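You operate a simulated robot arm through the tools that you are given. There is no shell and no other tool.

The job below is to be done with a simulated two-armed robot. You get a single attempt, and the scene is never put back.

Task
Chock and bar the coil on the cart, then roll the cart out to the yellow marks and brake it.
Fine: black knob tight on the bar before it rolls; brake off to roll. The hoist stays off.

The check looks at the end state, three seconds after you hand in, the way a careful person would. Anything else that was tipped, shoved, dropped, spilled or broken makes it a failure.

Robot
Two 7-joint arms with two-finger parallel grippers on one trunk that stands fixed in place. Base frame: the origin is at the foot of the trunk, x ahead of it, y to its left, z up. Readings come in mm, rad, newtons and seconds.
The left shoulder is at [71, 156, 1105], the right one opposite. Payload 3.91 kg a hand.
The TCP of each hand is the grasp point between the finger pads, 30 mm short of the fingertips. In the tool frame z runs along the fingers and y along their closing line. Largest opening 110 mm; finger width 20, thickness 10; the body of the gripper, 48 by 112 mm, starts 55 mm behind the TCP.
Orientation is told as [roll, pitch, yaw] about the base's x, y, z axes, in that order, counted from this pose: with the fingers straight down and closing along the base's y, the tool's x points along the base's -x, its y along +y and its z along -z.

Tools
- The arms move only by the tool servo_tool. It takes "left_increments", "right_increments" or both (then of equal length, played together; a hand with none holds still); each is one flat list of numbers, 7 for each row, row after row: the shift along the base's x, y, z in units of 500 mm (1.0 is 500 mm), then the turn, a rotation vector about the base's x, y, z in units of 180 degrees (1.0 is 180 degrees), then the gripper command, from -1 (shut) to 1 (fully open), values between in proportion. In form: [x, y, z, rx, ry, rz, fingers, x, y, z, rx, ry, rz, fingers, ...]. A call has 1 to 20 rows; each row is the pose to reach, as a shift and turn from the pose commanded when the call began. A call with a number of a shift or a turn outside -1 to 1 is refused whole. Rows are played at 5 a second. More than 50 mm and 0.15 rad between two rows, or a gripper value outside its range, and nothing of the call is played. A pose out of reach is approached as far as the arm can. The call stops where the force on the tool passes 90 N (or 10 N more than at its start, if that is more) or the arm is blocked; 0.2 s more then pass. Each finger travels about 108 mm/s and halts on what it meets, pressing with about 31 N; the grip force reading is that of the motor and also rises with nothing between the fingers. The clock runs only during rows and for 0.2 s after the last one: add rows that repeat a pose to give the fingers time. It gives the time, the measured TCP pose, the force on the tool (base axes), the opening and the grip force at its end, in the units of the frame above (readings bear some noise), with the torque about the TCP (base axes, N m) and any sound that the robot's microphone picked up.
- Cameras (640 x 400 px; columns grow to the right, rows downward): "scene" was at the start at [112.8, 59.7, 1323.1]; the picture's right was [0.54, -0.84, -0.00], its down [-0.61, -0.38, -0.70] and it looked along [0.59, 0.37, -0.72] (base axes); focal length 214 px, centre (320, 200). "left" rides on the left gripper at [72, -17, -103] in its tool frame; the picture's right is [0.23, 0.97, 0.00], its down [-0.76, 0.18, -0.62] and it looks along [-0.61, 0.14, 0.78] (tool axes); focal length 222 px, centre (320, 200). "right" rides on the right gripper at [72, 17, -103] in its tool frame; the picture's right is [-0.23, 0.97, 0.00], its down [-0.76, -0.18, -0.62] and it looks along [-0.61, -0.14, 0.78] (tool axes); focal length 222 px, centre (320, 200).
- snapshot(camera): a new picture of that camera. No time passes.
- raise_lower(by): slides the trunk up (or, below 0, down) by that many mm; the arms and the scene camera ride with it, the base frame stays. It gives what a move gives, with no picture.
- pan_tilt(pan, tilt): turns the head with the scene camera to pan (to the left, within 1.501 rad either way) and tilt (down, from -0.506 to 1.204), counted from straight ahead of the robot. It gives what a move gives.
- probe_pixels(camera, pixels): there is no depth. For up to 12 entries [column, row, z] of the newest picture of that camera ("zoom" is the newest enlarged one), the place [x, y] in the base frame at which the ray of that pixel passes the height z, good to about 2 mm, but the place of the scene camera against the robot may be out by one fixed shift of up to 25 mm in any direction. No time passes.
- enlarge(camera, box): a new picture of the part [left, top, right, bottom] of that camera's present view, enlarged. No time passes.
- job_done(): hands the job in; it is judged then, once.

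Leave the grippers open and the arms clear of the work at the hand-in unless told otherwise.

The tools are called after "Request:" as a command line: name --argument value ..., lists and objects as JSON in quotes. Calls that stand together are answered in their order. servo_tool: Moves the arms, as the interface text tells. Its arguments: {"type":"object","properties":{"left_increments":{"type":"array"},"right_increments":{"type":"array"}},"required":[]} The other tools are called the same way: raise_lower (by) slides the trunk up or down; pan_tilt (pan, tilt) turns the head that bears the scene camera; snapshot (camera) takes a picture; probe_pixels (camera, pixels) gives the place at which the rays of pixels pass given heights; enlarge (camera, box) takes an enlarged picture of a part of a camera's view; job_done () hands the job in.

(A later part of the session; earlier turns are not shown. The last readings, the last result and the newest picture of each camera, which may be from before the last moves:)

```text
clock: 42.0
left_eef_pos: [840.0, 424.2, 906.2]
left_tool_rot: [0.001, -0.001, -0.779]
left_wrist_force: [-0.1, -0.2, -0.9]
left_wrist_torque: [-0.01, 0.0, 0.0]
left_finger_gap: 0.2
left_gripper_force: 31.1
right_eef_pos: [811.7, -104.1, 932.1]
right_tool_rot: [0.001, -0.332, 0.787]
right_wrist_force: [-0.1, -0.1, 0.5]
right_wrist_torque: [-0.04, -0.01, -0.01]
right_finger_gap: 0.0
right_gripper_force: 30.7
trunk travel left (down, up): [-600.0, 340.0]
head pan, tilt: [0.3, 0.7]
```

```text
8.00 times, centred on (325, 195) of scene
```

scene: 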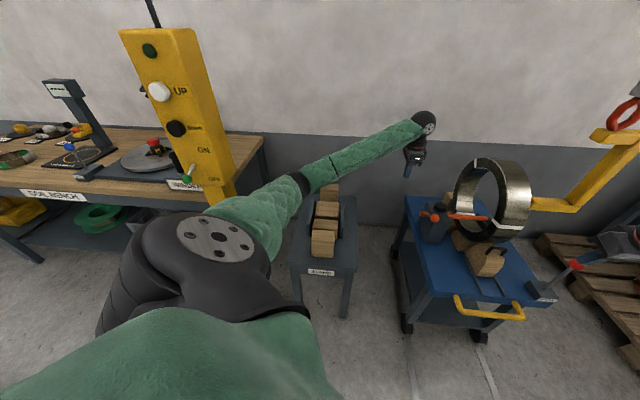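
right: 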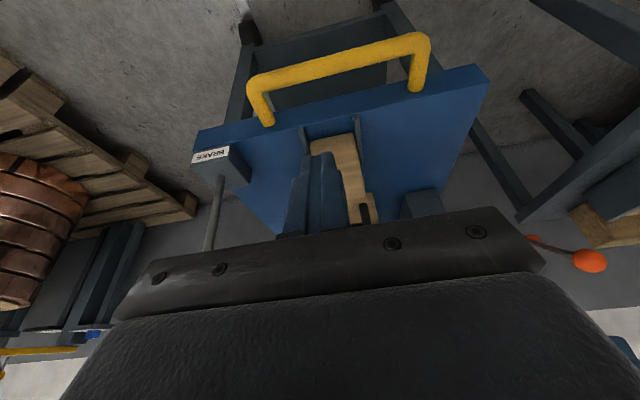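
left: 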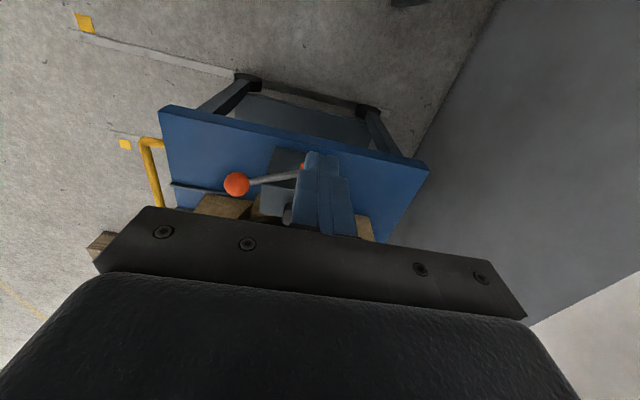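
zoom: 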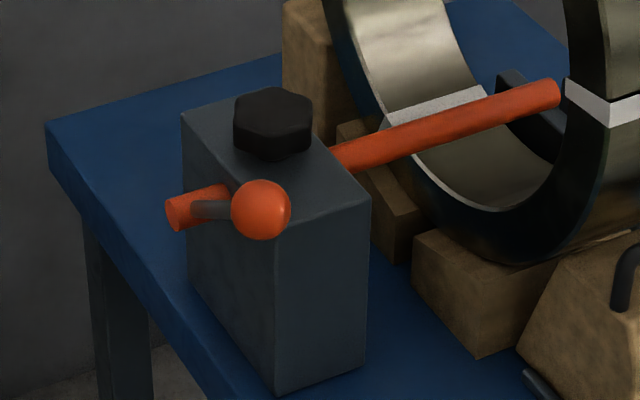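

I'll probe the ball's present position to work out how far the bar has travelled. It started near (775,355).

Request:
probe_pixels --camera "left" --pixels '[[236, 184, 728], [302, 167, 690], [276, 148, 700], [286, 184, 720], [260, 213, 720]]'

Request:
servo_tool --right_increments '[-0.04, -0.05, 0, 0, 0, 0, -1, -0.08, -0.1, 0, 0, 0, 0, -1]'

Request:
servo_tool --left_increments '[-0.05, 0.05, 0, 0, 0, 0, -1, -0.1, 0.1, 0, 0, 0, 0, -1]'

Request:
snapshot --camera "left"

Request:
enlarge --camera "left" --box '[200, 120, 380, 240]'

```text
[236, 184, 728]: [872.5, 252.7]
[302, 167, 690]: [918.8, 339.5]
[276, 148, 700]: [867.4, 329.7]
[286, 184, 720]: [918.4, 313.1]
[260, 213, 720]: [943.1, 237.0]
```

```text
clock: 42.6
left_eef_pos: [840.7, 426.6, 905.8]
left_tool_rot: [0.0, 0.0, -0.781]
left_wrist_force: [0.0, -0.5, 0.4]
left_wrist_torque: [-0.01, 0.02, 0.06]
left_finger_gap: 0.1
left_gripper_force: 31.3
right_eef_pos: [769.5, -153.7, 932.5]
right_tool_rot: [0.002, -0.33, 0.788]
right_wrist_force: [0.5, -0.1, -0.2]
right_wrist_torque: [0.01, -0.02, 0.0]
right_finger_gap: 0.1
right_gripper_force: 30.9
trunk travel left (down, up): [-600.0, 340.0]
head pan, tilt: [0.3, 0.7]
```

```text
clock: 43.2
left_eef_pos: [790.9, 473.3, 905.2]
left_tool_rot: [0.001, 0.001, -0.783]
left_wrist_force: [0.3, -0.4, -0.4]
left_wrist_torque: [0.0, 0.0, -0.01]
left_finger_gap: 0.0
left_gripper_force: 30.6
right_eef_pos: [769.3, -156.1, 932.0]
right_tool_rot: [-0.001, -0.331, 0.787]
right_wrist_force: [0.7, 0.3, -0.1]
right_wrist_torque: [0.0, 0.02, 0.01]
right_finger_gap: 0.0
right_gripper_force: 31.3
trunk travel left (down, up): [-600.0, 340.0]
head pan, tilt: [0.3, 0.7]
```

```text
taken
```

left: 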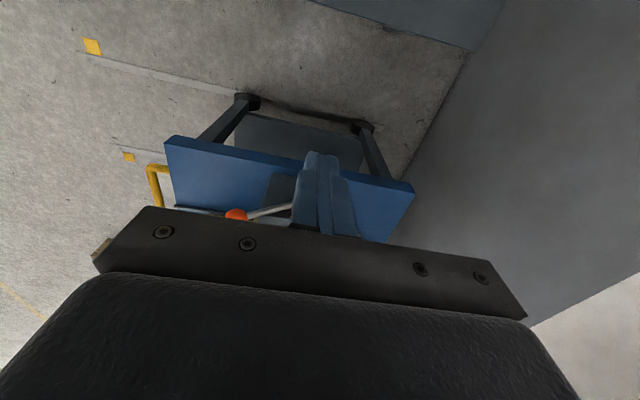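

```text
3.33 times, centred on (290, 180) of left
```

zoom: 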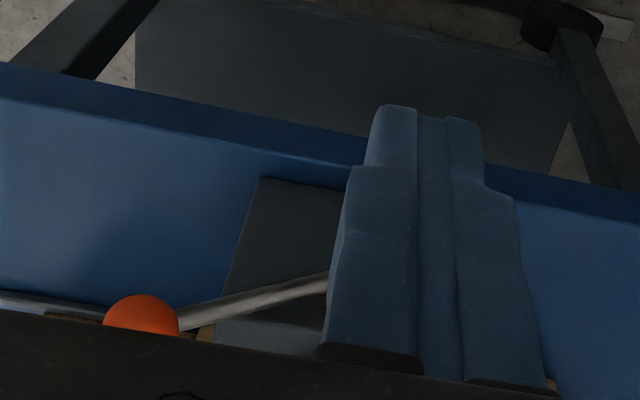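

The ball moved about 140 mm. I'll open the left fingers to see the bar end and block face clearly from here.

Request:
servo_tool --left_increments '[0.05, -0.05, 0, 0, 0, 0, 1, 0.07, -0.07, 0, 0, 0, 0, 1, 0.07, -0.07, 0, 0, 0, 0, 1]'

Request:
enlarge --camera "left" --box '[200, 120, 380, 240]'

```text
clock: 44.0
left_eef_pos: [826.0, 441.8, 903.5]
left_tool_rot: [0.0, 0.0, -0.781]
left_wrist_force: [-0.2, 1.4, -0.3]
left_wrist_torque: [0.0, 0.02, 0.0]
left_finger_gap: 109.8
left_gripper_force: 0.1
right_eef_pos: [769.6, -155.8, 932.4]
right_tool_rot: [0.002, -0.33, 0.787]
right_wrist_force: [0.3, -0.9, -1.3]
right_wrist_torque: [-0.02, 0.01, -0.01]
right_finger_gap: 0.0
right_gripper_force: 30.9
trunk travel left (down, up): [-600.0, 340.0]
head pan, tilt: [0.3, 0.7]
```

```text
3.33 times, centred on (290, 180) of left
```

zoom: 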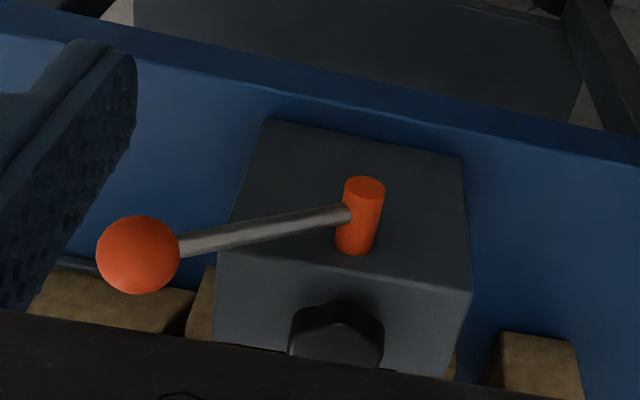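

Clear view now: bar end at zoom (363,185), entry at (353,248), knob at (336,330). I'll probe them.

Request:
probe_pixels --camera "zoom" --pixels '[[363, 188, 688], [355, 248, 682], [350, 214, 688], [138, 255, 728], [336, 330, 725], [336, 330, 735], [215, 252, 700], [472, 293, 700], [222, 345, 700]]'

```text
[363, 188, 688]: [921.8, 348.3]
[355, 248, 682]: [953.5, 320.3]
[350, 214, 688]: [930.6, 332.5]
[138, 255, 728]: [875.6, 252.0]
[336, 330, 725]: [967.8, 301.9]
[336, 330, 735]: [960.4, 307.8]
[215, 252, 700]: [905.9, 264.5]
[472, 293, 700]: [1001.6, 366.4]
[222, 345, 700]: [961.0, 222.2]
```

The bar protrudes 42 mm with about 20 mm left before its stem meets the block. I'll lower the trunk 50 mm, close the fingers, and place them behind the bar end again, checking the arm for any contact on the way.

Request:
servo_tool --left_increments '[0.054, -0.0525, 0, 0, 0, 0, 0, 0.108, -0.105, 0, 0, 0, 0, -1, 0.162, -0.1575, 0, 0, 0, 0, -1, 0.162, -0.1575, 0, 0, 0, 0, -1]'

Request:
raise_lower --by -50

Request:
servo_tool --left_increments '[0, 0, -0.06, 0, 0, 0, -1, 0, 0, -0.12, 0, 0, 0, -1, 0, 0, -0.18, 0, 0, 0, -1]'

Request:
pan_tilt --pan 0.6 --tilt 0.7

Request:
snapshot --camera "scene"

Request:
snapshot --camera "left"

```text
clock: 45.0
left_eef_pos: [900.2, 360.4, 901.7]
left_tool_rot: [0.0, -0.001, -0.779]
left_wrist_force: [0.2, 0.2, 0.0]
left_wrist_torque: [-0.05, -0.02, 0.0]
left_finger_gap: 0.2
left_gripper_force: 30.6
right_eef_pos: [769.8, -153.2, 933.9]
right_tool_rot: [0.0, -0.331, 0.785]
right_wrist_force: [-0.7, -0.2, 0.8]
right_wrist_torque: [-0.01, -0.01, -0.02]
right_finger_gap: 0.0
right_gripper_force: 31.1
trunk travel left (down, up): [-600.0, 340.0]
head pan, tilt: [0.3, 0.7]
```

```text
clock: 46.0
left_eef_pos: [901.1, 360.7, 852.6]
left_tool_rot: [0.001, 0.001, -0.781]
left_wrist_force: [-0.4, 0.1, 0.4]
left_wrist_torque: [0.0, -0.01, -0.01]
left_finger_gap: 0.1
left_gripper_force: 31.1
right_eef_pos: [770.8, -154.8, 882.5]
right_tool_rot: [-0.001, -0.33, 0.788]
right_wrist_force: [-0.2, 0.9, 0.6]
right_wrist_torque: [0.01, -0.03, 0.02]
right_finger_gap: 0.0
right_gripper_force: 30.4
trunk travel left (down, up): [-550.0, 390.0]
head pan, tilt: [0.3, 0.7]
```

```text
clock: 46.8
left_eef_pos: [901.3, 362.1, 758.3]
left_tool_rot: [-0.002, 0.0, -0.782]
left_wrist_force: [0.7, 0.8, -0.9]
left_wrist_torque: [0.01, 0.0, 0.04]
left_finger_gap: 0.1
left_gripper_force: 30.8
right_eef_pos: [771.5, -153.8, 882.1]
right_tool_rot: [0.002, -0.33, 0.787]
right_wrist_force: [-0.3, -1.0, -0.6]
right_wrist_torque: [-0.03, 0.03, 0.01]
right_finger_gap: 0.1
right_gripper_force: 30.4
trunk travel left (down, up): [-550.0, 390.0]
head pan, tilt: [0.3, 0.7]
```

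```text
clock: 47.6
left_eef_pos: [901.6, 362.1, 759.5]
left_tool_rot: [0.0, 0.001, -0.781]
left_wrist_force: [-0.4, 0.3, -0.1]
left_wrist_torque: [0.0, 0.0, 0.03]
left_finger_gap: 0.0
left_gripper_force: 30.9
right_eef_pos: [770.0, -154.7, 881.4]
right_tool_rot: [0.001, -0.333, 0.785]
right_wrist_force: [-0.2, 0.7, 1.0]
right_wrist_torque: [-0.02, -0.01, -0.01]
right_finger_gap: 0.0
right_gripper_force: 30.6
trunk travel left (down, up): [-550.0, 390.0]
head pan, tilt: [0.6, 0.7]
```

```text
taken
```

scene: 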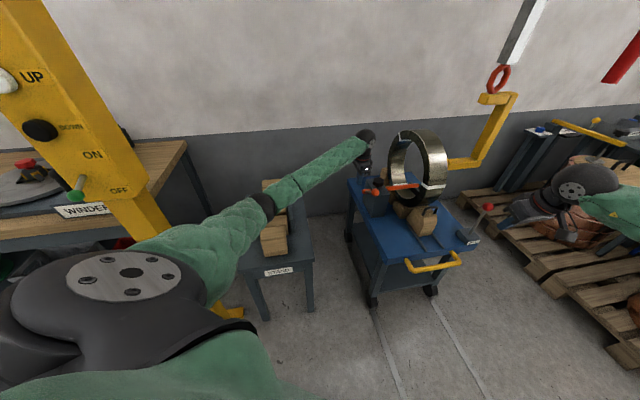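

```text
taken
```

left: 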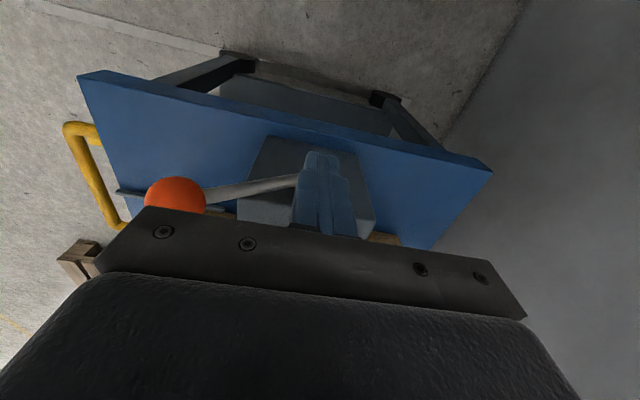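

I'll check how high the elbow is above the STAND by probing its pixel at several heights.

Request:
probe_pixels --camera "scene" --pixels '[[265, 205, 800], [265, 205, 850], [265, 205, 900], [265, 205, 950], [265, 205, 1000], [273, 240, 650], [273, 240, 700], [275, 183, 650], [275, 183, 700]]'

```text
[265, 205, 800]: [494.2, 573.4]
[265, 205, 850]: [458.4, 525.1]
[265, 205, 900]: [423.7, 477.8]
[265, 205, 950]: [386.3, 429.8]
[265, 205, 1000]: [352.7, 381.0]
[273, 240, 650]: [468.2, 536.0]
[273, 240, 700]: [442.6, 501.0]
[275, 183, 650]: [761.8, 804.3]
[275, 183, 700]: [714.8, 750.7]
```

The elbow is near z 940, well clear of the stand. I'll lower the rest of the way to z 702 behind the bar end, then push gently.

Request:
servo_tool --left_increments '[0.006, 0.007, -0.06, 0, 0, 0, -1, 0.006, 0.007, -0.115, 0, 0, 0, -1]'

Request:
servo_tool --left_increments '[0.00566, -0.00566, 0, 0, 0, 0, -1, 0.01131, -0.01131, 0, 0, 0, 0, -1, 0.01697, -0.01697, 0, 0, 0, 0, -1, 0.02263, -0.02263, 0, 0, 0, 0, -1, 0.02828, -0.02828, 0, 0, 0, 0, -1]'

Request:
enlarge --camera "scene" --box '[340, 140, 460, 230]'

```text
clock: 48.2
left_eef_pos: [904.3, 364.5, 700.1]
left_tool_rot: [0.001, 0.0, -0.781]
left_wrist_force: [0.5, -0.6, 0.8]
left_wrist_torque: [0.06, 0.02, 0.0]
left_finger_gap: 0.0
left_gripper_force: 31.1
right_eef_pos: [770.8, -153.7, 882.5]
right_tool_rot: [0.002, -0.331, 0.788]
right_wrist_force: [-0.2, 0.0, -0.7]
right_wrist_torque: [-0.01, -0.01, -0.01]
right_finger_gap: 0.0
right_gripper_force: 31.5
trunk travel left (down, up): [-550.0, 390.0]
head pan, tilt: [0.6, 0.7]
```

```text
clock: 49.4
left_eef_pos: [918.4, 349.9, 704.4]
left_tool_rot: [0.0, 0.001, -0.781]
left_wrist_force: [-1.9, 1.9, -0.9]
left_wrist_torque: [0.03, 0.07, -0.01]
left_finger_gap: 0.0
left_gripper_force: 30.7
right_eef_pos: [770.2, -154.7, 882.0]
right_tool_rot: [0.002, -0.33, 0.788]
right_wrist_force: [0.2, 0.8, -0.8]
right_wrist_torque: [0.0, 0.01, 0.01]
right_finger_gap: 0.2
right_gripper_force: 31.0
trunk travel left (down, up): [-550.0, 390.0]
head pan, tilt: [0.6, 0.7]
```

```text
4.44 times, centred on (400, 185) of scene
```

zoom: 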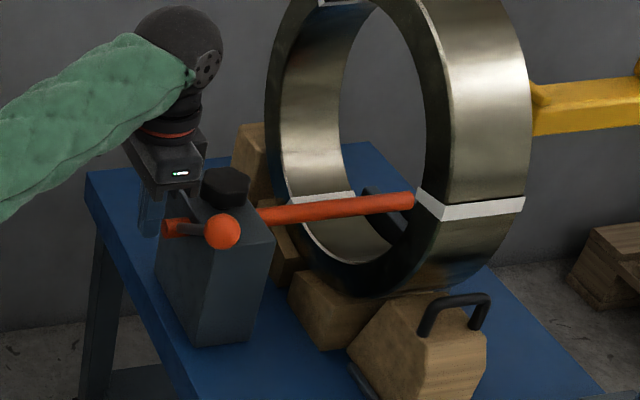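

Contact is made at about 2.7 N and the bar is moving. I'll push up to 20 mm more, stopping when the force rises.

Request:
servo_tool --left_increments '[0.00424, -0.00424, -0.002, 0, 0, 0, -1, 0.00849, -0.00849, -0.004, 0, 0, 0, -1, 0.01273, -0.01273, -0.004, 0, 0, 0, -1]'

Request:
servo_tool --left_increments '[0.00424, -0.00424, 0, 0, 0, 0, -1, 0.00849, -0.00849, 0, 0, 0, 0, -1]'

Request:
enlarge --camera "scene" --box '[340, 140, 460, 230]'

```text
clock: 50.2
left_eef_pos: [926.1, 343.8, 701.7]
left_tool_rot: [0.001, 0.0, -0.78]
left_wrist_force: [-2.2, 1.4, 0.5]
left_wrist_torque: [0.0, 0.04, 0.0]
left_finger_gap: 0.1
left_gripper_force: 31.0
right_eef_pos: [769.7, -154.0, 882.9]
right_tool_rot: [0.002, -0.33, 0.788]
right_wrist_force: [-0.3, -0.9, 1.1]
right_wrist_torque: [-0.01, 0.01, 0.02]
right_finger_gap: 0.1
right_gripper_force: 31.0
trunk travel left (down, up): [-550.0, 390.0]
head pan, tilt: [0.6, 0.7]
```

```text
clock: 50.8
left_eef_pos: [928.0, 338.8, 702.5]
left_tool_rot: [0.0, 0.0, -0.783]
left_wrist_force: [-1.9, 1.7, -2.2]
left_wrist_torque: [0.07, 0.04, 0.04]
left_finger_gap: 0.0
left_gripper_force: 30.8
right_eef_pos: [770.0, -154.3, 881.6]
right_tool_rot: [0.002, -0.329, 0.787]
right_wrist_force: [-1.2, 0.4, -0.6]
right_wrist_torque: [0.01, 0.04, 0.02]
right_finger_gap: 0.0
right_gripper_force: 31.5
trunk travel left (down, up): [-550.0, 390.0]
head pan, tilt: [0.6, 0.7]
```

```text
4.44 times, centred on (400, 185) of scene
```

zoom: 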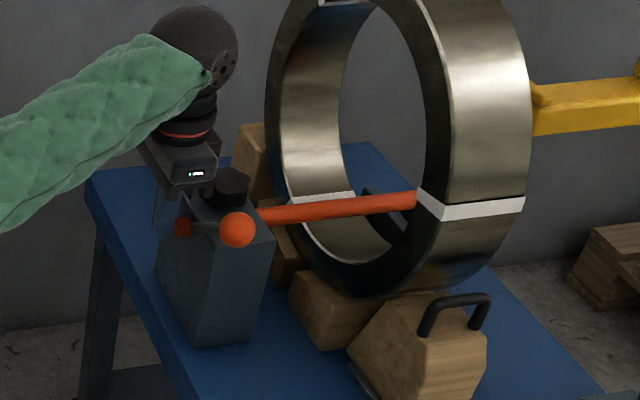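

The force is still low, so I'll push a little more in 2 mm steps until the stem meets the block.

Request:
servo_tool --left_increments '[0.00283, -0.00283, 0, 0, 0, 0, -1, 0.00566, -0.00566, 0, 0, 0, 0, -1, 0.00849, -0.00849, 0, 0, 0, 0, -1]'

Request:
enlarge --camera "scene" --box '[340, 140, 460, 230]'

```text
clock: 51.6
left_eef_pos: [932.8, 334.7, 701.6]
left_tool_rot: [0.0, 0.0, -0.781]
left_wrist_force: [-0.9, 2.2, -0.9]
left_wrist_torque: [0.05, 0.06, 0.02]
left_finger_gap: 0.0
left_gripper_force: 31.0
right_eef_pos: [771.4, -154.5, 882.9]
right_tool_rot: [0.001, -0.33, 0.786]
right_wrist_force: [0.1, 0.2, -0.4]
right_wrist_torque: [0.02, 0.0, 0.03]
right_finger_gap: 0.3
right_gripper_force: 31.1
trunk travel left (down, up): [-550.0, 390.0]
head pan, tilt: [0.6, 0.7]
```

```text
4.44 times, centred on (400, 185) of scene
```

zoom: 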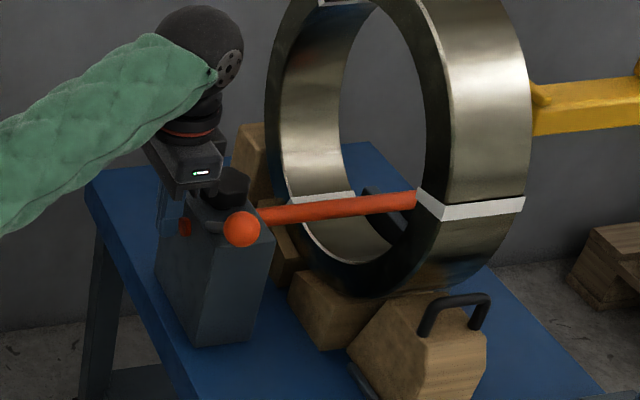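

Still sliding at about 2 N, so I'll take a few more small steps.

Request:
servo_tool --left_increments '[0.00283, -0.00283, 0, 0, 0, 0, -1, 0.00566, -0.00566, 0, 0, 0, 0, -1, 0.00849, -0.00849, 0, 0, 0, 0, -1]'

Request:
snapshot --camera "left"

Request:
enlarge --camera "scene" --box '[360, 150, 420, 220]'

```text
clock: 52.4
left_eef_pos: [934.4, 334.7, 702.0]
left_tool_rot: [0.0, 0.004, -0.778]
left_wrist_force: [-43.4, 24.1, 2.9]
left_wrist_torque: [0.96, 0.95, -0.02]
left_finger_gap: 0.0
left_gripper_force: 31.2
right_eef_pos: [768.7, -152.3, 883.7]
right_tool_rot: [-0.002, -0.331, 0.79]
right_wrist_force: [-0.8, 0.5, 0.2]
right_wrist_torque: [0.0, 0.0, -0.04]
right_finger_gap: 0.1
right_gripper_force: 30.3
trunk travel left (down, up): [-550.0, 390.0]
head pan, tilt: [0.6, 0.7]
```

```text
taken
```

left: 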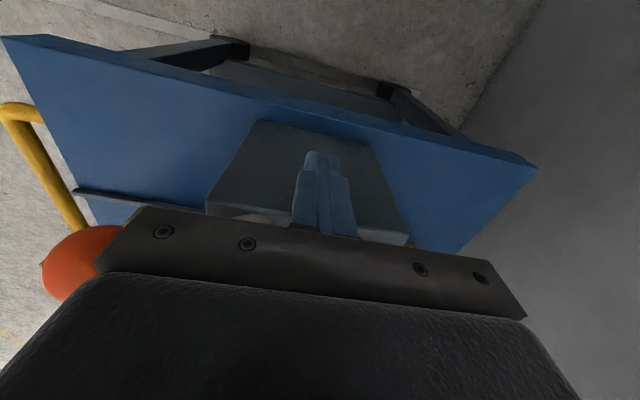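

```text
5.71 times, centred on (390, 185) of scene
```

zoom: 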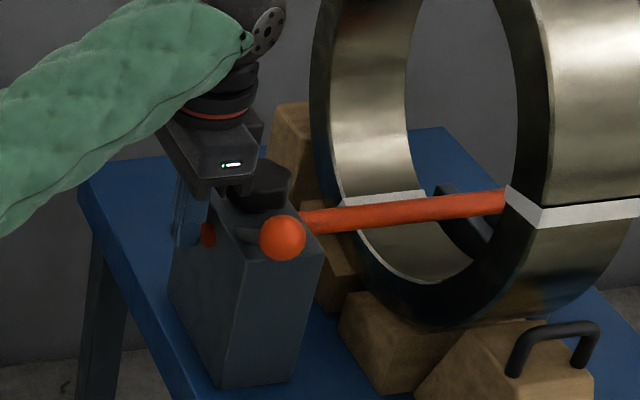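

The force jumped to about 50 N with no motion, and the torque places the contact below the TCP at bar level, so the bar is fully home. I'll back the left hand away and up.

Request:
servo_tool --left_increments '[-0.02, 0.02, 0, 0, 0, 0, -1, -0.05, 0.05, 0, 0, 0, 0, -1, -0.06, 0.06, 0.08, 0, 0, 0, -0.5, -0.06, 0.06, 0.17, 0, 0, 0, 0.5, -0.06, 0.06, 0.26, 0, 0, 0, 1, -0.06, 0.06, 0.35, 0, 0, 0, 1]'

Request:
enlarge --camera "left" --box '[200, 80, 440, 240]'

Request:
enlarge --camera "scene" --box '[360, 150, 450, 220]'

```text
clock: 53.8
left_eef_pos: [907.0, 360.0, 875.7]
left_tool_rot: [0.0, 0.002, -0.782]
left_wrist_force: [0.9, 0.0, -0.4]
left_wrist_torque: [-0.02, 0.02, 0.01]
left_finger_gap: 110.0
left_gripper_force: 0.1
right_eef_pos: [769.3, -153.8, 882.7]
right_tool_rot: [0.001, -0.332, 0.789]
right_wrist_force: [0.1, -0.3, 0.2]
right_wrist_torque: [0.01, 0.03, 0.0]
right_finger_gap: 0.0
right_gripper_force: 31.0
trunk travel left (down, up): [-550.0, 390.0]
head pan, tilt: [0.6, 0.7]
```

```text
2.50 times, centred on (320, 160) of left
```

zoom: 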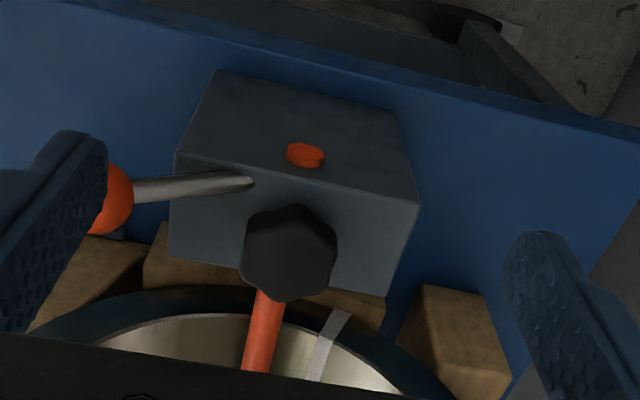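

```text
5.71 times, centred on (405, 185) of scene
```

zoom: 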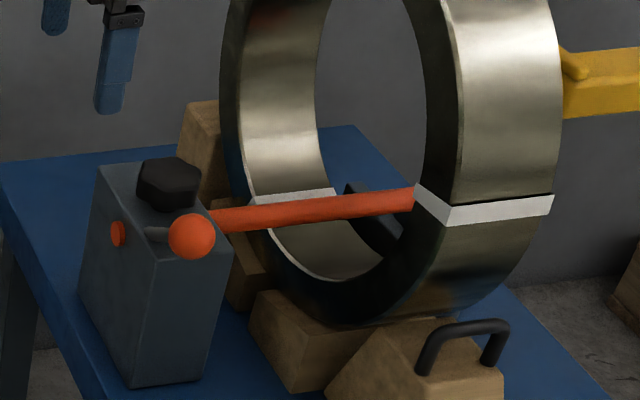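

The bar is home, its end almost flush with the block. Now the knob: centre at zoom (290,250). I'll probe it and the block's top corners.

Request:
probe_pixels --camera "zoom" --pixels '[[290, 248, 715], [290, 248, 725], [290, 248, 735], [290, 248, 745], [175, 154, 700], [420, 205, 700], [385, 296, 700], [165, 258, 700], [305, 155, 690], [245, 245, 735], [335, 255, 735]]'

```text
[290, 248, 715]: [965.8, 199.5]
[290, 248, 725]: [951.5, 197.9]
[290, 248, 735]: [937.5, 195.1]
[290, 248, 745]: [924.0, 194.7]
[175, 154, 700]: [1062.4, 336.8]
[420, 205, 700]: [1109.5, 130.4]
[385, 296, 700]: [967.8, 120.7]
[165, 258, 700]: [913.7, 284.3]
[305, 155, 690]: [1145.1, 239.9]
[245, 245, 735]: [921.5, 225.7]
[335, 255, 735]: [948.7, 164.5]
```

That probe used the newer scene zoom by mistake. I'll probe again with the left camera's own pixels.

Request:
probe_pixels --camera "left" --pixels '[[308, 180, 715], [308, 180, 725], [308, 180, 735], [308, 180, 745], [262, 142, 700], [360, 162, 700], [346, 198.4, 700], [258, 183, 700], [314, 142, 690], [289, 178, 735], [327, 183, 735]]'

```text
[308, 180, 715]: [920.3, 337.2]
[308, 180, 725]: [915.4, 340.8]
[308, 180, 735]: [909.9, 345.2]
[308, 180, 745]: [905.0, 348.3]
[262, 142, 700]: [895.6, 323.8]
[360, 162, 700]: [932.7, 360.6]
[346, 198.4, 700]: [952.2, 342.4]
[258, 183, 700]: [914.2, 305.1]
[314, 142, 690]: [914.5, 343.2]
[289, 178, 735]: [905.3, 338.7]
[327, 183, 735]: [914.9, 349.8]
```

The "left" probe refers to the last full snapshot, which was taken at an older pose. I'll take a fresh snapshot and probe that.

Request:
snapshot --camera "left"

Request:
probe_pixels --camera "left" --pixels '[[308, 180, 715], [308, 180, 725], [308, 180, 735], [308, 180, 745], [262, 142, 700], [360, 162, 700], [346, 198.4, 700], [258, 183, 700], [314, 142, 690], [289, 178, 735], [327, 183, 735]]'

```text
taken
```

left: 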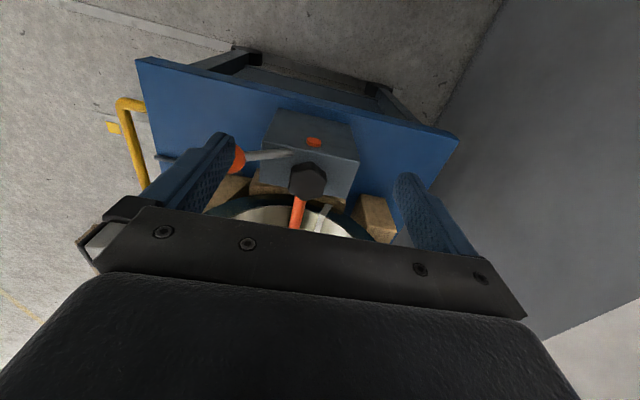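

```text
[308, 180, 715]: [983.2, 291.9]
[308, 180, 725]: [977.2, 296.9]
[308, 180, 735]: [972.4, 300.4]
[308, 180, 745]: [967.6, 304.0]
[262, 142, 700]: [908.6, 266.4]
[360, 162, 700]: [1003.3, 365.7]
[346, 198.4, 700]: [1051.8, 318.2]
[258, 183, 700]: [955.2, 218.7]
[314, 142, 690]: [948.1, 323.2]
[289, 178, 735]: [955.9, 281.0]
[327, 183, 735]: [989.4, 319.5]
```

The block's centre, and so the knob, is at about (979,294), with the knob top near z 730. That's close to the limit of the left arm's reach. I'll extend the hand above it at z≈875 first and see how close it gets.

Request:
servo_tool --left_increments '[0.036, -0.033, 0, 0, 0, 0, 1, 0.072, -0.066, 0, 0, 0, 0, 1, 0.108, -0.099, 0, 0, 0, 0, 1, 0.145, -0.132, 0, 0, 0, 0, 1, 0.145, -0.132, 0, 0, 0, 0, 1]'

Request:
snapshot --camera "left"

Request:
snapshot --camera "scene"

```text
clock: 55.0
left_eef_pos: [978.2, 297.8, 876.7]
left_tool_rot: [0.001, -0.002, -0.782]
left_wrist_force: [-0.1, 0.5, -0.6]
left_wrist_torque: [0.0, 0.01, 0.01]
left_finger_gap: 109.9
left_gripper_force: 0.1
right_eef_pos: [770.3, -153.7, 883.4]
right_tool_rot: [0.0, -0.333, 0.787]
right_wrist_force: [0.9, 0.0, -0.8]
right_wrist_torque: [0.0, 0.02, -0.01]
right_finger_gap: 0.3
right_gripper_force: 31.0
trunk travel left (down, up): [-550.0, 390.0]
head pan, tilt: [0.6, 0.7]
```

```text
taken
```

left: 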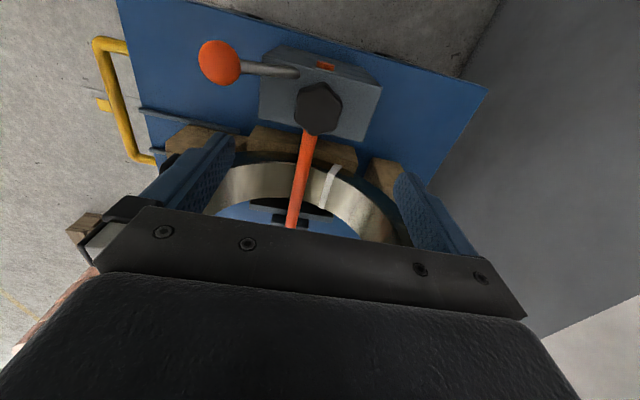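

```text
taken
```

scene: 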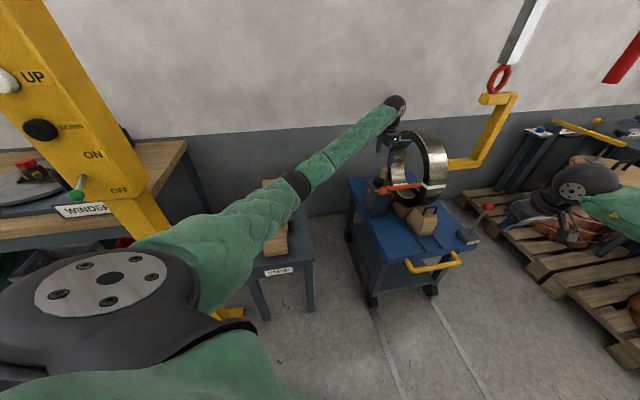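

I can reach above the knob. In the left view its hexagon is at (319,107), with the bar passing through the bore to the far bracket. I'll probe the knob precisely.

Request:
probe_pixels --camera "left" --pixels '[[319, 104, 715], [319, 104, 725], [319, 104, 735], [319, 109, 705], [298, 104, 730], [342, 108, 730], [262, 80, 700], [380, 88, 700], [262, 122, 700], [358, 142, 700], [220, 62, 728], [326, 66, 690]]'

Request:
enlarge --camera "left" --box '[190, 20, 430, 230]'

```text
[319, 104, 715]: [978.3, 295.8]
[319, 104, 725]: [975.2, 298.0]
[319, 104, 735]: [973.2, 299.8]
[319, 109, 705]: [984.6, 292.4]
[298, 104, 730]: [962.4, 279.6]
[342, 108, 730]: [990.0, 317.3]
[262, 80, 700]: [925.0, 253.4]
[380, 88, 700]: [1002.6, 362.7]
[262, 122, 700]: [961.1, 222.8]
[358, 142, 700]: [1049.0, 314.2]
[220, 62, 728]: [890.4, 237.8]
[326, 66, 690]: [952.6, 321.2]
```

```text
1.90 times, centred on (310, 125) of left
```

zoom: 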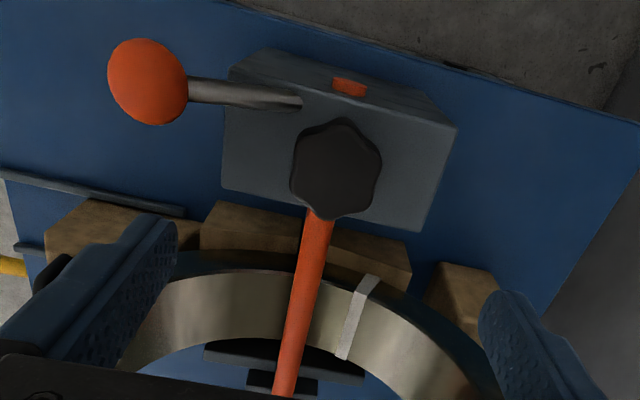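

The star knob is centred near (978,296), with its top about z 730. I'll turn the hand to yaw −15° as the start of a clockwise stroke and set the opening to about 75 mm, then lower the trunk 100 mm with the arm outstretched.

Request:
servo_tool --left_increments '[0, -0.003, 0, 0, 0, 0.0417, 0.36, 0, -0.004, 0, 0, 0, 0.0833, 0.36, 0, -0.004, 0, 0, 0, 0.125, 0.36, 0, -0.004, 0, 0, 0, 0.1667, 0.36]'

Request:
raise_lower --by -100

Request:
snapshot --camera "left"

Request:
snapshot --camera "scene"

Request:
enlarge --camera "scene" --box '[340, 90, 460, 220]'

```text
clock: 56.0
left_eef_pos: [980.4, 293.3, 876.5]
left_tool_rot: [0.0, 0.001, -0.255]
left_wrist_force: [0.2, 0.0, 0.3]
left_wrist_torque: [0.0, 0.02, 0.0]
left_finger_gap: 74.9
left_gripper_force: 0.1
right_eef_pos: [771.4, -155.1, 882.7]
right_tool_rot: [0.001, -0.332, 0.786]
right_wrist_force: [-0.1, -0.8, -0.4]
right_wrist_torque: [0.0, 0.01, 0.0]
right_finger_gap: 0.0
right_gripper_force: 30.6
trunk travel left (down, up): [-550.0, 390.0]
head pan, tilt: [0.6, 0.7]
```

```text
clock: 57.3
left_eef_pos: [980.9, 294.3, 778.1]
left_tool_rot: [0.001, 0.0, -0.257]
left_wrist_force: [-0.5, -0.3, 0.8]
left_wrist_torque: [-0.02, 0.02, -0.02]
left_finger_gap: 74.2
left_gripper_force: 0.0
right_eef_pos: [770.7, -154.0, 783.1]
right_tool_rot: [-0.001, -0.331, 0.787]
right_wrist_force: [-0.6, -0.9, -0.1]
right_wrist_torque: [0.01, 0.0, -0.02]
right_finger_gap: 0.0
right_gripper_force: 31.2
trunk travel left (down, up): [-450.0, 490.0]
head pan, tilt: [0.6, 0.7]
```

```text
taken
```

left: 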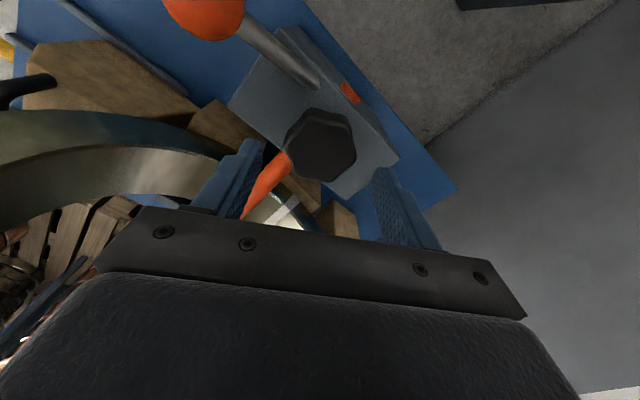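

```text
taken
```

scene: 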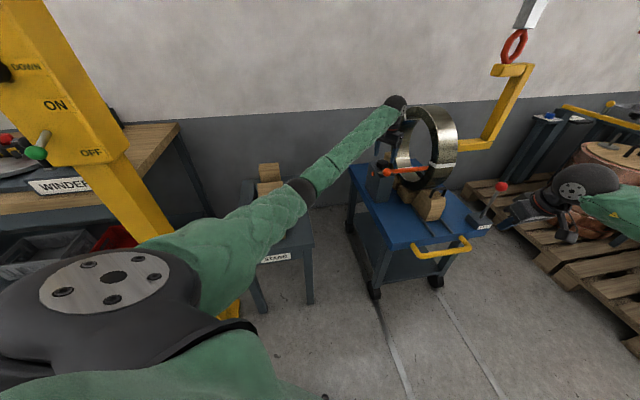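

```text
3.08 times, centred on (400, 155) of scene
```

zoom: 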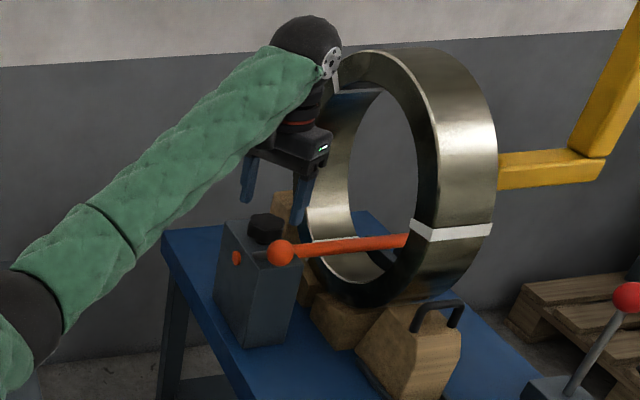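

The hand is over the knob with the fingers on either side. I'll probe the knob centre at about (321,141) in this closer view.

Request:
probe_pixels --camera "left" --pixels '[[321, 141, 720], [321, 141, 730], [321, 141, 740], [285, 141, 725], [357, 150, 725], [320, 110, 730], [322, 178, 730]]'

Request:
enlarge --camera "left" --box '[220, 60, 430, 240]'

```text
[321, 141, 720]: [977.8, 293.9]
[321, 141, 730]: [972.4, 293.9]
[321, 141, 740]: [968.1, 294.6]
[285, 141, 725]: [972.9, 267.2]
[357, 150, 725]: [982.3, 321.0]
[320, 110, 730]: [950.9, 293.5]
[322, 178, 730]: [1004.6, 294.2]
```

```text
2.22 times, centred on (325, 150) of left
```

zoom: 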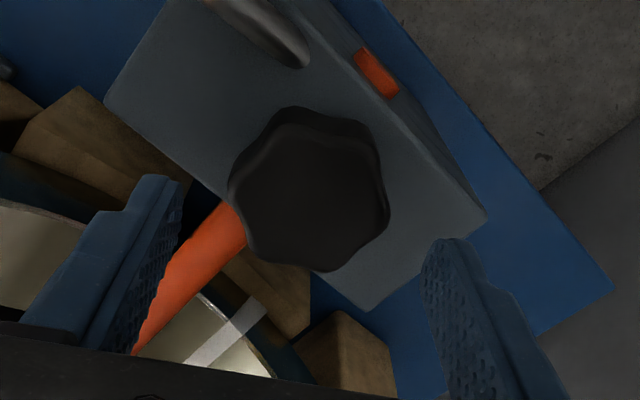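

I'll lower 40 mm with a 2 mm correction so the tips stop just above the block's top, then close on the knob.

Request:
servo_tool --left_increments '[-0.003, 0, -0.04, 0, 0, 0, 0.36, -0.005, 0, -0.08, 0, 0, 0, 0.36]'

Request:
enlarge --camera "scene" --box '[340, 120, 430, 210]'

Request:
snapshot --camera "left"

```text
clock: 57.9
left_eef_pos: [977.0, 292.8, 736.9]
left_tool_rot: [-0.001, 0.0, -0.258]
left_wrist_force: [-0.7, -0.7, -0.1]
left_wrist_torque: [0.01, 0.0, -0.02]
left_finger_gap: 75.0
left_gripper_force: 0.0
right_eef_pos: [770.5, -154.7, 781.6]
right_tool_rot: [0.001, -0.332, 0.787]
right_wrist_force: [1.2, 0.1, -0.5]
right_wrist_torque: [-0.01, 0.0, 0.05]
right_finger_gap: 0.0
right_gripper_force: 31.4
trunk travel left (down, up): [-450.0, 490.0]
head pan, tilt: [0.6, 0.7]
```

```text
4.44 times, centred on (385, 165) of scene
```

zoom: 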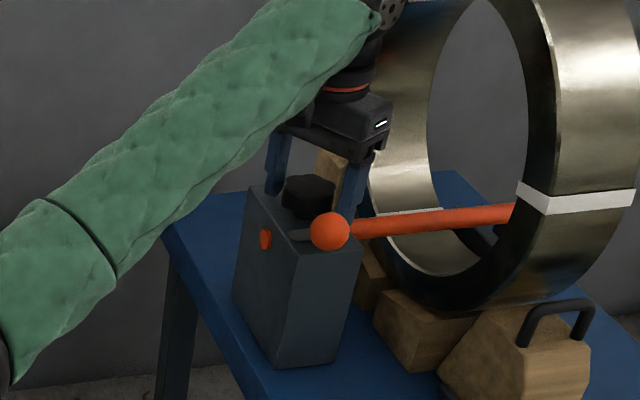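

```text
taken
```

left: 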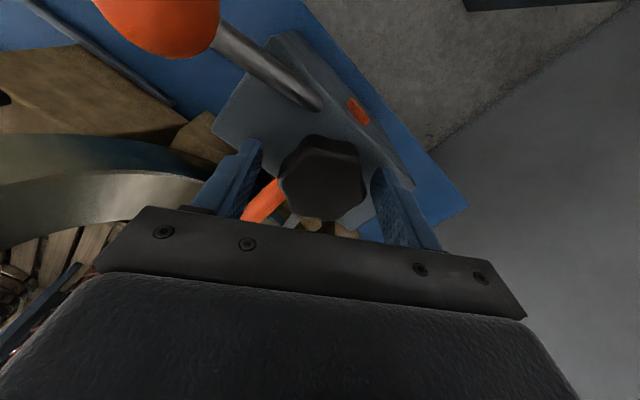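

The knob sits centred between the fingers. Closing now.

Request:
servo_tool --left_increments '[0, 0, 0, 0, 0, 0, -1, 0, 0, 0, 0, 0, 0, -1, 0, 0, 0, 0, 0, 0, -1]'

Request:
snapshot --camera "left"

```text
clock: 58.7
left_eef_pos: [976.0, 294.1, 736.4]
left_tool_rot: [0.0, 0.001, -0.255]
left_wrist_force: [-3.8, 12.2, 1.9]
left_wrist_torque: [0.39, 0.33, -0.06]
left_finger_gap: 51.3
left_gripper_force: 44.7
right_eef_pos: [770.4, -154.0, 782.3]
right_tool_rot: [-0.001, -0.332, 0.787]
right_wrist_force: [0.1, 0.5, -0.7]
right_wrist_torque: [0.02, -0.01, -0.01]
right_finger_gap: 0.3
right_gripper_force: 31.0
trunk travel left (down, up): [-450.0, 490.0]
head pan, tilt: [0.6, 0.7]
```

```text
taken
```

left: 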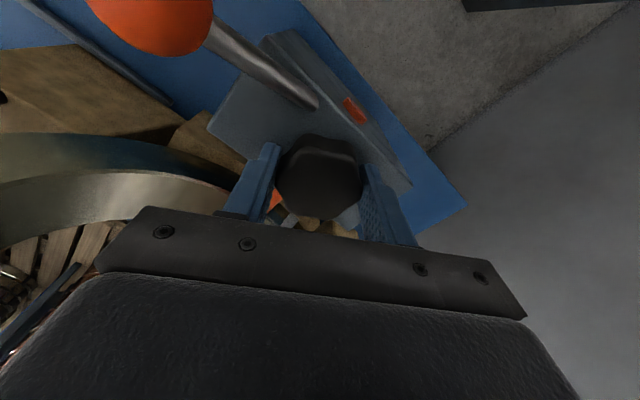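

Gripped at 51 mm. Now I'll turn clockwise, starting with about −29°, and read the torque.

Request:
servo_tool --left_increments '[0, 0, 0, 0, 0, -0.04, -1, 0, 0, 0, 0, 0, -0.08, -1, 0, 0, 0, 0, 0, -0.12, -1, 0, 0, 0, 0, 0, -0.16, -1]'

Request:
snapshot --camera "left"

```text
clock: 59.7
left_eef_pos: [977.5, 294.5, 736.7]
left_tool_rot: [-0.001, 0.0, -0.761]
left_wrist_force: [-19.0, 11.4, -3.4]
left_wrist_torque: [0.23, 0.45, -0.03]
left_finger_gap: 51.7
left_gripper_force: 45.2
right_eef_pos: [769.8, -152.9, 782.7]
right_tool_rot: [-0.001, -0.331, 0.788]
right_wrist_force: [-0.2, 0.2, -0.4]
right_wrist_torque: [-0.01, 0.0, 0.0]
right_finger_gap: 0.0
right_gripper_force: 31.4
trunk travel left (down, up): [-450.0, 490.0]
head pan, tilt: [0.6, 0.7]
```

```text
taken
```

left: 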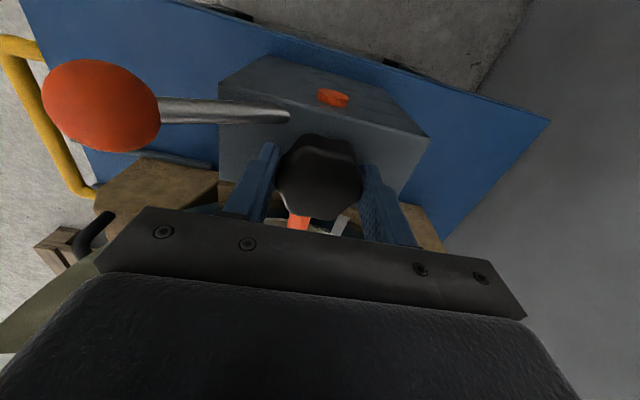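

The knob turned freely with the hand (torque near 0). I'll continue another −29° with a small centring shift to ease the side force.

Request:
servo_tool --left_increments '[-0.002, 0.001, 0, 0, 0, -0.04, -1, -0.003, 0.002, 0, 0, 0, -0.08, -1, -0.003, 0.002, 0, 0, 0, -0.12, -1, -0.003, 0.002, 0, 0, 0, -0.16, -1]'

Request:
snapshot --camera "left"

```text
clock: 60.7
left_eef_pos: [979.1, 295.7, 736.2]
left_tool_rot: [0.001, -0.001, -1.265]
left_wrist_force: [4.3, 11.5, -5.5]
left_wrist_torque: [0.05, -0.27, 0.03]
left_finger_gap: 51.7
left_gripper_force: 45.3
right_eef_pos: [771.0, -153.3, 782.8]
right_tool_rot: [0.002, -0.33, 0.788]
right_wrist_force: [0.4, -0.2, 0.7]
right_wrist_torque: [0.01, 0.0, -0.02]
right_finger_gap: 0.0
right_gripper_force: 30.8
trunk travel left (down, up): [-450.0, 490.0]
head pan, tilt: [0.6, 0.7]
```

```text
taken
```

left: 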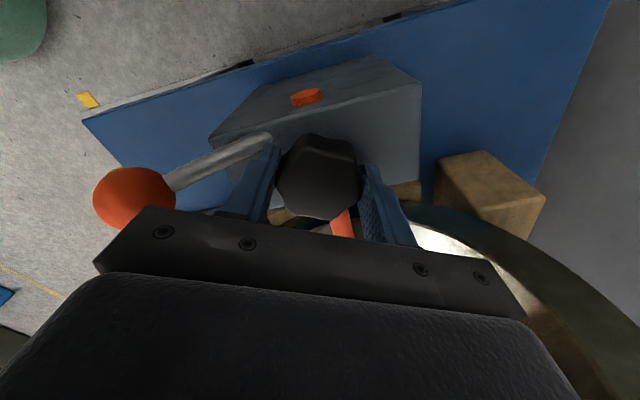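

The knob is still turning freely after about 58°. The left finger is getting near the bar's stem, so I'll open slightly and lift, turn back to yaw −10°, then lower and regrip.

Request:
servo_tool --left_increments '[0, 0, 0.02, 0, 0, 0, 0.15, 0, 0, 0.08, 0, 0, 0, 0.36, 0, 0.002, 0.08, 0, 0, 0.0434, 0.36, 0, 0.002, 0.08, 0, 0, 0.0868, 0.36, 0, 0.002, 0.08, 0, 0, 0.1302, 0.36, 0, 0.002, 0.08, 0, 0, 0.1736, 0.36, 0, 0.002, 0.08, 0, 0, 0.217, 0.36, 0, 0.002, 0.08, 0, 0, 0.2604, 0.36, 0, 0.002, 0.08, 0, 0, 0.3038, 0.36, 0, 0.002, 0.08, 0, 0, 0.347, 0.36, -0.002, 0.002, 0.04, 0, 0, 0.347, 0.36, -0.002, 0.002, 0, 0, 0, 0.347, 0.36, -0.002, 0.002, 0, 0, 0, 0.347, -1, -0.002, 0.002, 0, 0, 0, 0.347, -1]'

Request:
snapshot --camera "left"

```text
clock: 63.7
left_eef_pos: [974.7, 293.5, 736.4]
left_tool_rot: [-0.001, 0.002, -0.174]
left_wrist_force: [-1.2, -5.3, -3.6]
left_wrist_torque: [-0.19, 0.34, 0.02]
left_finger_gap: 51.9
left_gripper_force: 44.9
right_eef_pos: [771.1, -154.0, 781.9]
right_tool_rot: [0.0, -0.333, 0.788]
right_wrist_force: [-0.6, 0.1, 0.5]
right_wrist_torque: [0.0, 0.01, -0.03]
right_finger_gap: 0.0
right_gripper_force: 30.6
trunk travel left (down, up): [-450.0, 490.0]
head pan, tilt: [0.6, 0.7]
```

```text
taken
```

left: 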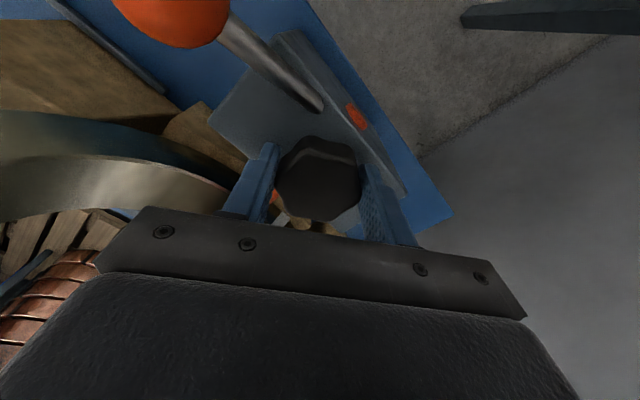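

Regripped. I'll turn clockwise another 62°.

Request:
servo_tool --left_increments '[0, 0, 0, 0, 0, -0.0434, -1, 0, 0, 0, 0, 0, -0.0868, -1, 0, 0, 0, 0, 0, -0.1302, -1, 0, 0, 0, 0, 0, -0.1736, -1, 0, 0, 0, 0, 0, -0.217, -1, 0, 0, 0, 0, 0, -0.2604, -1, 0, 0, 0, 0, 0, -0.3038, -1, 0, 0, 0, 0, 0, -0.347, -1]'

Request:
snapshot --camera "left"

```text
clock: 65.5
left_eef_pos: [978.2, 295.7, 737.4]
left_tool_rot: [0.0, -0.001, -1.262]
left_wrist_force: [55.5, 13.6, 8.7]
left_wrist_torque: [0.59, 0.15, 0.25]
left_finger_gap: 51.8
left_gripper_force: 45.3
right_eef_pos: [771.7, -152.9, 781.5]
right_tool_rot: [0.002, -0.33, 0.788]
right_wrist_force: [0.3, 1.1, -0.5]
right_wrist_torque: [0.01, 0.01, 0.01]
right_finger_gap: 0.2
right_gripper_force: 31.0
trunk travel left (down, up): [-450.0, 490.0]
head pan, tilt: [0.6, 0.7]
```

```text
taken
```

left: 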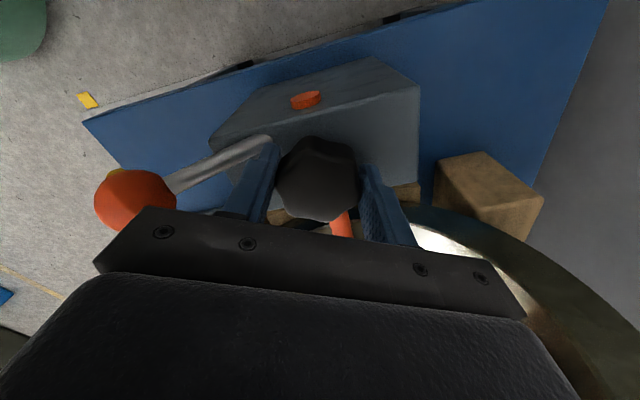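

The torque is 0.25 N·m and there's some side force from a slight off-centre. I'll lift, turn back and regrip with a 2 mm correction in x for the next stroke.

Request:
servo_tool --left_increments '[0.004, 0.001, 0.02, 0, 0, 0, 0.15, 0.004, 0.001, 0.08, 0, 0, 0, 0.36, 0.004, 0.001, 0.08, 0, 0, 0.0434, 0.36, 0.004, 0.001, 0.08, 0, 0, 0.0868, 0.36, 0.004, 0.001, 0.08, 0, 0, 0.1302, 0.36, 0.004, 0.001, 0.08, 0, 0, 0.1736, 0.36, 0.004, 0.001, 0.08, 0, 0, 0.217, 0.36, 0.004, 0.001, 0.08, 0, 0, 0.2604, 0.36, 0.004, 0.001, 0.08, 0, 0, 0.3038, 0.36, 0.004, 0.001, 0.08, 0, 0, 0.347, 0.36, 0.004, 0.001, 0.04, 0, 0, 0.347, 0.36, 0.004, 0.001, 0, 0, 0, 0.347, 0.36, 0.004, 0.001, 0, 0, 0, 0.347, -1, 0.004, 0.001, 0, 0, 0, 0.347, -1]'

Request:
servo_tool --left_increments '[0, 0, 0, 0, 0, -0.0434, -1, 0, 0, 0, 0, 0, -0.0868, -1, 0, 0, 0, 0, 0, -0.1302, -1, 0, 0, 0, 0, 0, -0.1736, -1]'

Request:
servo_tool --left_increments '[0, 0, 0, 0, 0, -0.0434, -1, 0, 0, 0, 0, 0, -0.0868, -1, 0, 0, 0, 0, 0, -0.1302, -1, 0, 0, 0, 0, 0, -0.1736, -1]'

Request:
snapshot --camera "left"

```text
clock: 68.5
left_eef_pos: [977.3, 293.7, 737.0]
left_tool_rot: [-0.001, 0.0, -0.174]
left_wrist_force: [2.1, -7.8, -1.4]
left_wrist_torque: [-0.65, 0.04, 0.0]
left_finger_gap: 51.1
left_gripper_force: 45.3
right_eef_pos: [770.9, -154.8, 782.1]
right_tool_rot: [0.003, -0.332, 0.785]
right_wrist_force: [-0.6, 0.1, 0.6]
right_wrist_torque: [0.01, 0.02, -0.01]
right_finger_gap: 0.1
right_gripper_force: 30.8
trunk travel left (down, up): [-450.0, 490.0]
head pan, tilt: [0.6, 0.7]
```

```text
clock: 69.5
left_eef_pos: [978.4, 295.9, 738.1]
left_tool_rot: [-0.001, 0.0, -0.72]
left_wrist_force: [18.3, -12.1, 4.5]
left_wrist_torque: [0.46, -0.09, 0.02]
left_finger_gap: 51.3
left_gripper_force: 45.6
right_eef_pos: [771.5, -154.4, 781.6]
right_tool_rot: [0.001, -0.331, 0.785]
right_wrist_force: [0.4, -0.5, 0.0]
right_wrist_torque: [0.02, 0.03, 0.01]
right_finger_gap: 0.2
right_gripper_force: 31.1
trunk travel left (down, up): [-450.0, 490.0]
head pan, tilt: [0.6, 0.7]
```

```text
clock: 70.5
left_eef_pos: [977.2, 295.5, 738.9]
left_tool_rot: [0.001, 0.0, -1.264]
left_wrist_force: [30.6, -13.9, 8.3]
left_wrist_torque: [-0.26, -0.48, 0.41]
left_finger_gap: 51.4
left_gripper_force: 44.9
right_eef_pos: [771.9, -154.3, 781.5]
right_tool_rot: [0.001, -0.331, 0.785]
right_wrist_force: [0.1, 0.1, -0.3]
right_wrist_torque: [0.02, 0.02, -0.01]
right_finger_gap: 0.0
right_gripper_force: 31.3
trunk travel left (down, up): [-450.0, 490.0]
head pan, tilt: [0.6, 0.7]
```

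```text
taken
```

left: 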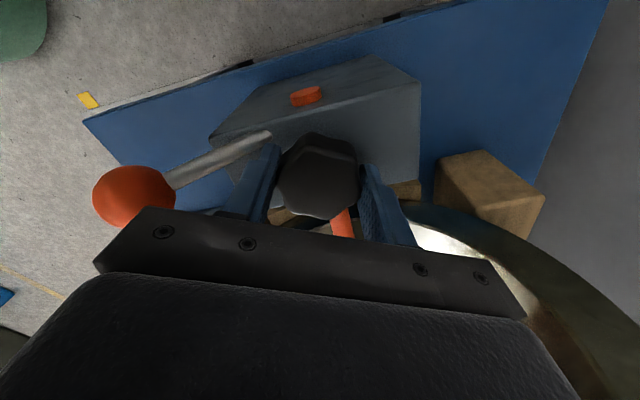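

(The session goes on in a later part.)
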